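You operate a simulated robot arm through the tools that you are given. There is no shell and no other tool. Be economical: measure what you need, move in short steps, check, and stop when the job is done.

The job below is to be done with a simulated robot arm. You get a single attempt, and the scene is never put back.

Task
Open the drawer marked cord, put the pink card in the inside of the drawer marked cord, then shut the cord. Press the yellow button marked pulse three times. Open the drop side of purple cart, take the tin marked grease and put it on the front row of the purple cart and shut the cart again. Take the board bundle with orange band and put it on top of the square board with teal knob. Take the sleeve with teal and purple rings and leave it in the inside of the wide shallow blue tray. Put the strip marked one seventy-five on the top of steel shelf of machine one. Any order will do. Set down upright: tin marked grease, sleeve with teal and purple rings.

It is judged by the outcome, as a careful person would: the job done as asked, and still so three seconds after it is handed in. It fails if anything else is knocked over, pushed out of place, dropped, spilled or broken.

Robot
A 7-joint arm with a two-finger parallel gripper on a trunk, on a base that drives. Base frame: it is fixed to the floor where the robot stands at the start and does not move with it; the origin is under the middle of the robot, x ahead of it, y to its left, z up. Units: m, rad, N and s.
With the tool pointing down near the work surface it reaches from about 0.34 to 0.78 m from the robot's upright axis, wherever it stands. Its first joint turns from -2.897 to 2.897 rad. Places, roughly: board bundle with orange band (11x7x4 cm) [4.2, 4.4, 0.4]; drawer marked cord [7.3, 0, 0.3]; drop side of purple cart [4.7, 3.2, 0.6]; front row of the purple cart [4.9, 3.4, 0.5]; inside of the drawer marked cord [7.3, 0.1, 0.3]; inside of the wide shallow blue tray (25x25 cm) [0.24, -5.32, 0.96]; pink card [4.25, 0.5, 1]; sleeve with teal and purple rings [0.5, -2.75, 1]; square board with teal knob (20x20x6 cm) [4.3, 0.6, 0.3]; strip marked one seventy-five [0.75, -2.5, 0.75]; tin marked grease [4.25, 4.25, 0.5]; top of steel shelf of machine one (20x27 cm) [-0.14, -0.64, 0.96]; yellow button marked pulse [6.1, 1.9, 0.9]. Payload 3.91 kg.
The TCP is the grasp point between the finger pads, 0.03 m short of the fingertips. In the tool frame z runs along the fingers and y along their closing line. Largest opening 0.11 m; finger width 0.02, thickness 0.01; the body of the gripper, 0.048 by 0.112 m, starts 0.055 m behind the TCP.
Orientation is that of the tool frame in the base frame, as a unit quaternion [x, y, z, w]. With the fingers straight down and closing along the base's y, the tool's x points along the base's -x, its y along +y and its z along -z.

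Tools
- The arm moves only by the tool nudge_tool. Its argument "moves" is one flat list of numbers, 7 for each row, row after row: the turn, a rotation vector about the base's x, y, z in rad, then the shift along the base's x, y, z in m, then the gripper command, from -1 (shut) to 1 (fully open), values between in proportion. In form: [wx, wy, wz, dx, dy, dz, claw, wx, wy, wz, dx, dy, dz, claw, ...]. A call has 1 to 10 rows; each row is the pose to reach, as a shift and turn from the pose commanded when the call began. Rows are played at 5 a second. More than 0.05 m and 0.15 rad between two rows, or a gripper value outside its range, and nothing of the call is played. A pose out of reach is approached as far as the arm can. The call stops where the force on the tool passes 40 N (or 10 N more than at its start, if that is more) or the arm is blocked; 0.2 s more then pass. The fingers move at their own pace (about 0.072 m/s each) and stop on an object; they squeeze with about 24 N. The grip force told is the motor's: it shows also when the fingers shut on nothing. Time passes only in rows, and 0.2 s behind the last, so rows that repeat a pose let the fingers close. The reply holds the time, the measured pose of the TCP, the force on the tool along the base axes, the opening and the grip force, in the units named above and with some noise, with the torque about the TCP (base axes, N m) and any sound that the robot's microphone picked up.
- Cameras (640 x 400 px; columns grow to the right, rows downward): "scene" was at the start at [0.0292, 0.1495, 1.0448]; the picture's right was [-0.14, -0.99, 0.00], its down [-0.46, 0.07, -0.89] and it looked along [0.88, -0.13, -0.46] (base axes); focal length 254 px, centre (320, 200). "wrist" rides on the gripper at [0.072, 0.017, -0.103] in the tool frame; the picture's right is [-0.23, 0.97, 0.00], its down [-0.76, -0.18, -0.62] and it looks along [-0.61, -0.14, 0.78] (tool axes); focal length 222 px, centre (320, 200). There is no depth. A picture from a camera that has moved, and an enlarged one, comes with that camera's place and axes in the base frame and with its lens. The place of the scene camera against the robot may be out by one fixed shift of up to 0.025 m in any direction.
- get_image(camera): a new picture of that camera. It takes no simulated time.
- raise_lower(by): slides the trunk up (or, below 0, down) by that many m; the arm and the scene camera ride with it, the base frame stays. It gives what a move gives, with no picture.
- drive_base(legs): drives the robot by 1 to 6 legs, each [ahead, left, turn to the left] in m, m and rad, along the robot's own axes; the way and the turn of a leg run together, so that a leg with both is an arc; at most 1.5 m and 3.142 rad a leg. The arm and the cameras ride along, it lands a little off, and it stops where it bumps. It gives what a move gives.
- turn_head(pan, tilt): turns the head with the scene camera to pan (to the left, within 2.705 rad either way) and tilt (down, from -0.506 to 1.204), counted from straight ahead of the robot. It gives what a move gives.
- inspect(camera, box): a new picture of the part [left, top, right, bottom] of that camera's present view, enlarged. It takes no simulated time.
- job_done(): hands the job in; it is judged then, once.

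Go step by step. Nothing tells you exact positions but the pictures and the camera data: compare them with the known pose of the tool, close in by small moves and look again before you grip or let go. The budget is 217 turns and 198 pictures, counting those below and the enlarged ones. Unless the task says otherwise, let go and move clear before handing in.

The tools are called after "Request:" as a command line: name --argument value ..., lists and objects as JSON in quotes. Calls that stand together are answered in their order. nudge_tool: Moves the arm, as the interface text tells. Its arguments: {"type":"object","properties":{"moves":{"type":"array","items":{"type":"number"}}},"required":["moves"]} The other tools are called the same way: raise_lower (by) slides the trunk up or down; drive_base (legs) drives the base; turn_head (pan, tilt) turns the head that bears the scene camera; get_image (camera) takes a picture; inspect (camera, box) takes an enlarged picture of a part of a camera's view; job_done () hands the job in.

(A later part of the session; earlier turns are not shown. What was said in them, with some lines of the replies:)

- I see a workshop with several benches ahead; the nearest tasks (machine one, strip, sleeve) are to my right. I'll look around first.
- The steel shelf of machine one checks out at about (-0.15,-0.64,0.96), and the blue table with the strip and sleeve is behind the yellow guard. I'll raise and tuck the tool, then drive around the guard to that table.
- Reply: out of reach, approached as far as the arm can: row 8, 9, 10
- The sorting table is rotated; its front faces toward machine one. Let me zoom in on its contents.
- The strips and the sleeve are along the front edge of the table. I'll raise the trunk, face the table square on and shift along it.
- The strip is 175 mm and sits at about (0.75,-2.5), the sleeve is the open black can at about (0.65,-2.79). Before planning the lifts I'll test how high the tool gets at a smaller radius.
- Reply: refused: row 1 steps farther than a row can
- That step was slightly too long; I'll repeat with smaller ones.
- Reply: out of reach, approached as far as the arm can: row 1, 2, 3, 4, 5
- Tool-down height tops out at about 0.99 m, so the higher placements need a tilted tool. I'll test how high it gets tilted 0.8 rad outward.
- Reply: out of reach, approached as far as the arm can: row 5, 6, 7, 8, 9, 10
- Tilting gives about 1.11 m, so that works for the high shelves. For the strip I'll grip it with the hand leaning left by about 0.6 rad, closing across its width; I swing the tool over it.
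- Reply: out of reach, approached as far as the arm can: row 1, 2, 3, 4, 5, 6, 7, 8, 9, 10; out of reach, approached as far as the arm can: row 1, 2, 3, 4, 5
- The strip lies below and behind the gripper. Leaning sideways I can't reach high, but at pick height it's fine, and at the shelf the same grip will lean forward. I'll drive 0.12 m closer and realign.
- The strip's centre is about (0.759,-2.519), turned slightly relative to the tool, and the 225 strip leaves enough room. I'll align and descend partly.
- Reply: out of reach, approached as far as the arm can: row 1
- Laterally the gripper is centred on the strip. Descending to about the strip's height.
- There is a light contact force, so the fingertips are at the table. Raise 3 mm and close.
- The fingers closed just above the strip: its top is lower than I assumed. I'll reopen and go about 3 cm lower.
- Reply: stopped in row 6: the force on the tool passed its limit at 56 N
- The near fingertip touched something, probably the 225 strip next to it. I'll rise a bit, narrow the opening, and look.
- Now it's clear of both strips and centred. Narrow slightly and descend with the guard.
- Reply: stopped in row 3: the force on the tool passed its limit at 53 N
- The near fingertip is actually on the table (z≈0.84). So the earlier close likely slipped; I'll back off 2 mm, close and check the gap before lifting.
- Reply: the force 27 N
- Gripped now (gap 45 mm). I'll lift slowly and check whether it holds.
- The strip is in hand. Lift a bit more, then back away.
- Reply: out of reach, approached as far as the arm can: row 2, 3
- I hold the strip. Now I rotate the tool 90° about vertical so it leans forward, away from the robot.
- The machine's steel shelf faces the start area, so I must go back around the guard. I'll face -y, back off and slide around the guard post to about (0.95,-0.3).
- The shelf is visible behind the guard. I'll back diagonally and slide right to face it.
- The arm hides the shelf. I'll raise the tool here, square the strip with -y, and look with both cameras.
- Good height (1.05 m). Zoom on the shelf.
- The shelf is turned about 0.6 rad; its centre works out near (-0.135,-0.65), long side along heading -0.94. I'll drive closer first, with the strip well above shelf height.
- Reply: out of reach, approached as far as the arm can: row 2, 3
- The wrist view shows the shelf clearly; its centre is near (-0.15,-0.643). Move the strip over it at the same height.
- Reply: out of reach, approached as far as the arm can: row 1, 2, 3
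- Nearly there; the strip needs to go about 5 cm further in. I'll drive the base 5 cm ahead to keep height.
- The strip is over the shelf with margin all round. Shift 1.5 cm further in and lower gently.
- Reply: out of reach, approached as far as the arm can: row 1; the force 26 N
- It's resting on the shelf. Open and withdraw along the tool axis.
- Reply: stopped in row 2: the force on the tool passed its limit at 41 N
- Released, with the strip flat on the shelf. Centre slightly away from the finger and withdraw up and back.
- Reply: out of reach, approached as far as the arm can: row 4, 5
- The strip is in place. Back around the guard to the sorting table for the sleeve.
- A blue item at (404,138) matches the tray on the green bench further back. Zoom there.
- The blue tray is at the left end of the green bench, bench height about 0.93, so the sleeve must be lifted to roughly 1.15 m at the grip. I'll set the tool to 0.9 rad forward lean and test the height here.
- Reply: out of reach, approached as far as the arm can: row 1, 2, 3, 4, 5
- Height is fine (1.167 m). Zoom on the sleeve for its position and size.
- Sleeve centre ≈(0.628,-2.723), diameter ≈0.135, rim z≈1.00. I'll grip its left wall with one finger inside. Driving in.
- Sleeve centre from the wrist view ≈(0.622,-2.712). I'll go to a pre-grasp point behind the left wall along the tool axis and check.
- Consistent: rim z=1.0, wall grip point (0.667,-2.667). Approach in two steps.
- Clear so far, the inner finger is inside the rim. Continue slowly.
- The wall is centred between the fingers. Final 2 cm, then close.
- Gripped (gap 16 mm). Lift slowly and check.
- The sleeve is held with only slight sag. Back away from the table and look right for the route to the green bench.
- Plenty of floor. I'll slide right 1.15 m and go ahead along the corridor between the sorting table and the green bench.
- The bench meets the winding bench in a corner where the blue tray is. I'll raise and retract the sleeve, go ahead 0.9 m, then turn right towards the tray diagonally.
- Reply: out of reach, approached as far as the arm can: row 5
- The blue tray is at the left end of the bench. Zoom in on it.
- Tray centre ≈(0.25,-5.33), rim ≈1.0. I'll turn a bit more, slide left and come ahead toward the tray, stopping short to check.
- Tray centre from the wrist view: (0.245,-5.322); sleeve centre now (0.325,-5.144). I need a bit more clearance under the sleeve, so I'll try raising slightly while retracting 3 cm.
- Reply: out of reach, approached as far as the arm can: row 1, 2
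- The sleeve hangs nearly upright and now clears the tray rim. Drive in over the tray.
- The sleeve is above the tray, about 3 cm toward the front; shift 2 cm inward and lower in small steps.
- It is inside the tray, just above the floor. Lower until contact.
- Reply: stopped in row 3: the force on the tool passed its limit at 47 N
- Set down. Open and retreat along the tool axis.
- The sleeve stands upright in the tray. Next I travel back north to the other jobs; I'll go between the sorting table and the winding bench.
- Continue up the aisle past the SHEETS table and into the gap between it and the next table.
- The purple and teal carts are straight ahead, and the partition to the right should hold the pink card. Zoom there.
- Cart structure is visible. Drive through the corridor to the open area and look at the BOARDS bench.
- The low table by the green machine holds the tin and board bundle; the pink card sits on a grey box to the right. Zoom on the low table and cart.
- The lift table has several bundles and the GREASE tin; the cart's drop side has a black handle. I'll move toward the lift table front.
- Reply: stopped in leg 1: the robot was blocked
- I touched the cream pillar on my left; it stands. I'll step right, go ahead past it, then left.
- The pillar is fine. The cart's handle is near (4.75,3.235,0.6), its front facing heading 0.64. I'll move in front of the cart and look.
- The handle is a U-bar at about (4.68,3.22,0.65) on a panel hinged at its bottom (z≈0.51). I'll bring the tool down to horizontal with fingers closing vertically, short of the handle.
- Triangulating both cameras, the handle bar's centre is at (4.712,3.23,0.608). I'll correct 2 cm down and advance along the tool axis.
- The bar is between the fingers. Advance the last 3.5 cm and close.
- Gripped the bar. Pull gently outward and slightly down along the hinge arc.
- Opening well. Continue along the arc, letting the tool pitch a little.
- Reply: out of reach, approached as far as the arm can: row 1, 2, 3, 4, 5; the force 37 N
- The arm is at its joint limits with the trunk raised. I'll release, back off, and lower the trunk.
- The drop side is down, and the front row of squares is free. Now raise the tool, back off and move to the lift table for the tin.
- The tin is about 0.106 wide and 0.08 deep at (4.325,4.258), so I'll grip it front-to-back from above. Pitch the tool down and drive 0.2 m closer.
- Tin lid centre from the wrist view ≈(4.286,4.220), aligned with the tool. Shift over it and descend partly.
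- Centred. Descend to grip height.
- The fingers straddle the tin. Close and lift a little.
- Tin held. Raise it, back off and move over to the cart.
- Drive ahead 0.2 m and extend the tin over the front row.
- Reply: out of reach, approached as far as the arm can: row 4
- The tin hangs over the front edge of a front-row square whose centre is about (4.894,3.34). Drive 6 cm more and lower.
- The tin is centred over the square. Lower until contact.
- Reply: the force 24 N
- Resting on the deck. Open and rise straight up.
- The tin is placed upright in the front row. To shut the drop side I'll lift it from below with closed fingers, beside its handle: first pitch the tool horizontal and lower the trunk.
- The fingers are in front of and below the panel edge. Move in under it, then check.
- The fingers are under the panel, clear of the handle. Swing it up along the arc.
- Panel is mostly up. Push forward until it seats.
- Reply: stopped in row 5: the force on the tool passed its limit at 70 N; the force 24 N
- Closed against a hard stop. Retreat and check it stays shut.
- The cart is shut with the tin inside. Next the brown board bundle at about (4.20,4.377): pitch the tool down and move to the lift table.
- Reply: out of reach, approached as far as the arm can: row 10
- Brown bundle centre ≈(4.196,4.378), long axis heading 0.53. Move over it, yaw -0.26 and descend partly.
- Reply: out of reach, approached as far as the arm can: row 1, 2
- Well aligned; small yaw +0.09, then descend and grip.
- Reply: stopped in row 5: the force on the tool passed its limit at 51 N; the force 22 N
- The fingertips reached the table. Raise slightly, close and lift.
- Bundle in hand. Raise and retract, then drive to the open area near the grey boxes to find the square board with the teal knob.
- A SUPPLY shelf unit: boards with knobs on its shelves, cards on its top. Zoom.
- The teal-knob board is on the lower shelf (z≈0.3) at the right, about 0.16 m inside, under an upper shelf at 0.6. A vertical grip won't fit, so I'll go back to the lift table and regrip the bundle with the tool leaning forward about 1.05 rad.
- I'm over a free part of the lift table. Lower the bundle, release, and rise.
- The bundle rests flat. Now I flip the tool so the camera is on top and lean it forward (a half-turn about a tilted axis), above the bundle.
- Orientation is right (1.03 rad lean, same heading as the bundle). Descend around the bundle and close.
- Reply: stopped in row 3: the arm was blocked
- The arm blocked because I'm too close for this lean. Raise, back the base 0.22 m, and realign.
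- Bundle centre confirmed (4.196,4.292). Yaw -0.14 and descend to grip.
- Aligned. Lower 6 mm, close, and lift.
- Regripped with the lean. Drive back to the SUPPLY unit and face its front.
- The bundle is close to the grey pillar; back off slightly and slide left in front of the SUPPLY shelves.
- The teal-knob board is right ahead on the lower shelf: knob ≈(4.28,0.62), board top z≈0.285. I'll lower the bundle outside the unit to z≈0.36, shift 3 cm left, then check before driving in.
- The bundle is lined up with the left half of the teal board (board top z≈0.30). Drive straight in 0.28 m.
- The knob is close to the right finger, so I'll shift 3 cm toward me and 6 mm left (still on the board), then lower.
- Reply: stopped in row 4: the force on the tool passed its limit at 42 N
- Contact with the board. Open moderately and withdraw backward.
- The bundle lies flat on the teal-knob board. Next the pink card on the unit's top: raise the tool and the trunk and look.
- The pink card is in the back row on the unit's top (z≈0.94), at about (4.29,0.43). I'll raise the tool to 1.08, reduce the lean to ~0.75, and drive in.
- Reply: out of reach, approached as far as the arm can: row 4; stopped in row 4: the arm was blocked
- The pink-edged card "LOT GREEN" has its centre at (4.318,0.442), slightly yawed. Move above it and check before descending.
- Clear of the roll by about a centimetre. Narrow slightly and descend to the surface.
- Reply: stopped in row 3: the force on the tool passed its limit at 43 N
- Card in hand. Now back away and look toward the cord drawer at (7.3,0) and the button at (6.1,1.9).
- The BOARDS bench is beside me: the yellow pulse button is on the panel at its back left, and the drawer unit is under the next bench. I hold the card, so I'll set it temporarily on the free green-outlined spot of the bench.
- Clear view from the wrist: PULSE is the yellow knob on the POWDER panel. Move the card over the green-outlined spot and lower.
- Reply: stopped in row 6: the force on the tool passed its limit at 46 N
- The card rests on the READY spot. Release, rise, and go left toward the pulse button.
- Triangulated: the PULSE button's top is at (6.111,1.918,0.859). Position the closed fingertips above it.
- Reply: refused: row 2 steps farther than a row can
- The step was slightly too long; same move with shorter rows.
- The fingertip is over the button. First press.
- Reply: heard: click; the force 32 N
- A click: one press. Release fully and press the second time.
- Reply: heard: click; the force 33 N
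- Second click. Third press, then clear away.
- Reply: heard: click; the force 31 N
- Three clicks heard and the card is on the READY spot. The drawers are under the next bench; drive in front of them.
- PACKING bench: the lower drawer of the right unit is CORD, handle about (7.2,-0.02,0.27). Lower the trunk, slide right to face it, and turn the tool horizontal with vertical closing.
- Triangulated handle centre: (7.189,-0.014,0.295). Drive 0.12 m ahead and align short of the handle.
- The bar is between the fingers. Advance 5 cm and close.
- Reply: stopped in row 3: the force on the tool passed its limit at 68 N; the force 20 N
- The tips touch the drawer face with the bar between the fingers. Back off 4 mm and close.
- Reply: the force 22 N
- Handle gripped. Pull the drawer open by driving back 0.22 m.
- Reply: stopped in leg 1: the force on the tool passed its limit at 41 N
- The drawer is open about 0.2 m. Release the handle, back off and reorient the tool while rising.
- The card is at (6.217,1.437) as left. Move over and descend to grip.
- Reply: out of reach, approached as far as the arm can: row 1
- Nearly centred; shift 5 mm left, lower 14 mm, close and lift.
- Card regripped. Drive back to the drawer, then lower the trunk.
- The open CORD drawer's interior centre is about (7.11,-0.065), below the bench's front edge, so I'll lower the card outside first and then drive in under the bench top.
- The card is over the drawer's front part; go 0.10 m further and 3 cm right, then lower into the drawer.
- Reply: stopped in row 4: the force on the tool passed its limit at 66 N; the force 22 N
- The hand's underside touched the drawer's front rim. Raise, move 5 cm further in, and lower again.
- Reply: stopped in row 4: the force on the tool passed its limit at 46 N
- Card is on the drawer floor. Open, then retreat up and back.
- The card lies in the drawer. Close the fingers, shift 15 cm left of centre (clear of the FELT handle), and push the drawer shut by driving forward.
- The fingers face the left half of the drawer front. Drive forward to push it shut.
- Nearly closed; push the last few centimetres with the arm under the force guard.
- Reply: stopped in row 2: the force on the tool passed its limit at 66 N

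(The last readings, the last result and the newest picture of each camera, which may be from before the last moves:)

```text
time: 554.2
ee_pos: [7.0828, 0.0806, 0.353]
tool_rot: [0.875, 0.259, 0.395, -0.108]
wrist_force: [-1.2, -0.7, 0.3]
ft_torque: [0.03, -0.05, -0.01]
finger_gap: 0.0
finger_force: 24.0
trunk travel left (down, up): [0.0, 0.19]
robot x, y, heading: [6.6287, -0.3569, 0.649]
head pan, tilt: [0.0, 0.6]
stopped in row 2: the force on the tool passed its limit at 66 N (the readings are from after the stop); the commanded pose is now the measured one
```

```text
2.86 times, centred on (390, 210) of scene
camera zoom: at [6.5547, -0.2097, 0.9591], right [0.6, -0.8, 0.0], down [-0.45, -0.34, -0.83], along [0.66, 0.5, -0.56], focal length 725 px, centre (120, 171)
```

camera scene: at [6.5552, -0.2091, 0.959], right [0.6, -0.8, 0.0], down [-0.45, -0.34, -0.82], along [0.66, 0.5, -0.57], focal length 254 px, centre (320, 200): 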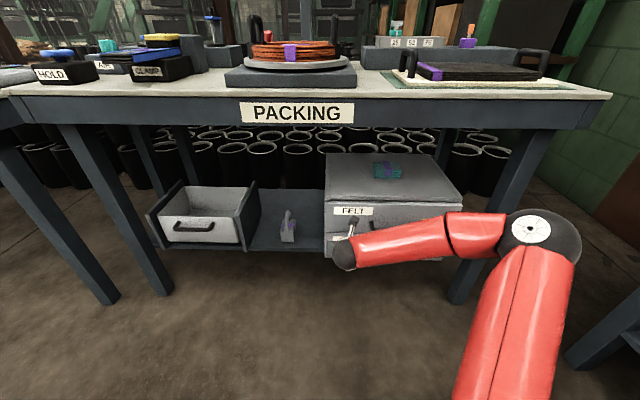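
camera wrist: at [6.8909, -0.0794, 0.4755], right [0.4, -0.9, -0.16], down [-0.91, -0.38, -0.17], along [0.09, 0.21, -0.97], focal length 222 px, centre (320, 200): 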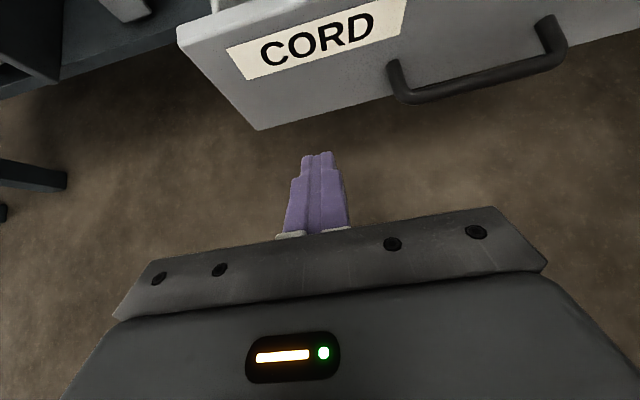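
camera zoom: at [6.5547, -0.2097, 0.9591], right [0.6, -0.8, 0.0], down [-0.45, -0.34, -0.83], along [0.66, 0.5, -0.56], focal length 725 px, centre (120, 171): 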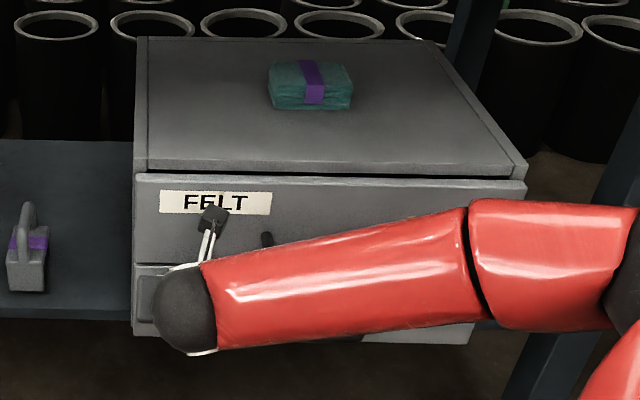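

Hard stop at the same depth as the closed drawer face. Back away and verify.

Request:
nudge_tool --moves '[0, 0, 0, -0.03, -0.023, 0, -1, 0, 0, 0, -0.06, -0.046, 0.01, -1]'

Request:
drive_base --legs '[[-0.35, 0, 0]]'

Request:
inspect --camera "scene" --box '[180, 90, 500, 290]'

```text
time: 554.8
ee_pos: [7.0248, 0.0364, 0.3607]
tool_rot: [0.875, 0.258, 0.396, -0.107]
wrist_force: [-0.6, -0.1, -0.1]
ft_torque: [-0.04, -0.04, 0.0]
finger_gap: 0.0
finger_force: 23.9
trunk travel left (down, up): [0.0, 0.19]
robot x, y, heading: [6.627, -0.357, 0.646]
head pan, tilt: [0.0, 0.6]
```

```text
time: 557.1
ee_pos: [6.7454, -0.1761, 0.362]
tool_rot: [0.875, 0.259, 0.395, -0.108]
wrist_force: [-0.9, 0.8, 0.9]
ft_torque: [0.0, 0.0, 0.0]
finger_gap: 0.0001
finger_force: 24.2
trunk travel left (down, up): [0.0, 0.19]
robot x, y, heading: [6.3474, -0.5709, 0.649]
head pan, tilt: [0.0, 0.6]
```

```text
2.00 times, centred on (340, 190) of scene
camera zoom: at [6.2745, -0.4214, 0.959], right [0.6, -0.8, 0.0], down [-0.45, -0.34, -0.82], along [0.66, 0.5, -0.57], focal length 508 px, centre (280, 220)
```

zoom: 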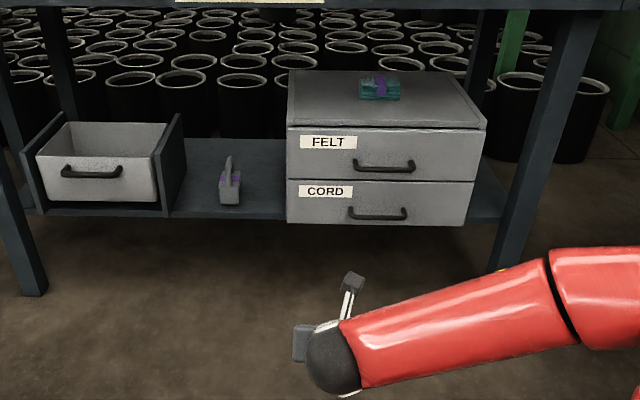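

The CORD drawer is shut flush with the card inside, the gripper is empty and clear, and every part of the task is done. Handing in.

Request:
job_done

```text
The job is handed in.
```

I finished every part of the job and handed it in:

- **Pink card:** it is in the cord drawer, and the drawer is shut.
- **Pulse button:** I pressed it three times and heard a click each time.
- **Grease tin:** it stands upright in the purple cart's front row, and the drop side is shut.
- **Board bundle:** it lies flat on the board with the teal knob, to the left of the knob. Its left edge may stick out past the board by up to about 1 cm.
- **Sleeve:** it stands upright in the blue tray.
- **175 mm strip:** it lies on machine one's steel shelf.

The base bumped the cream pillar near the carts once. It was still standing afterwards, but I did not measure whether it had shifted.
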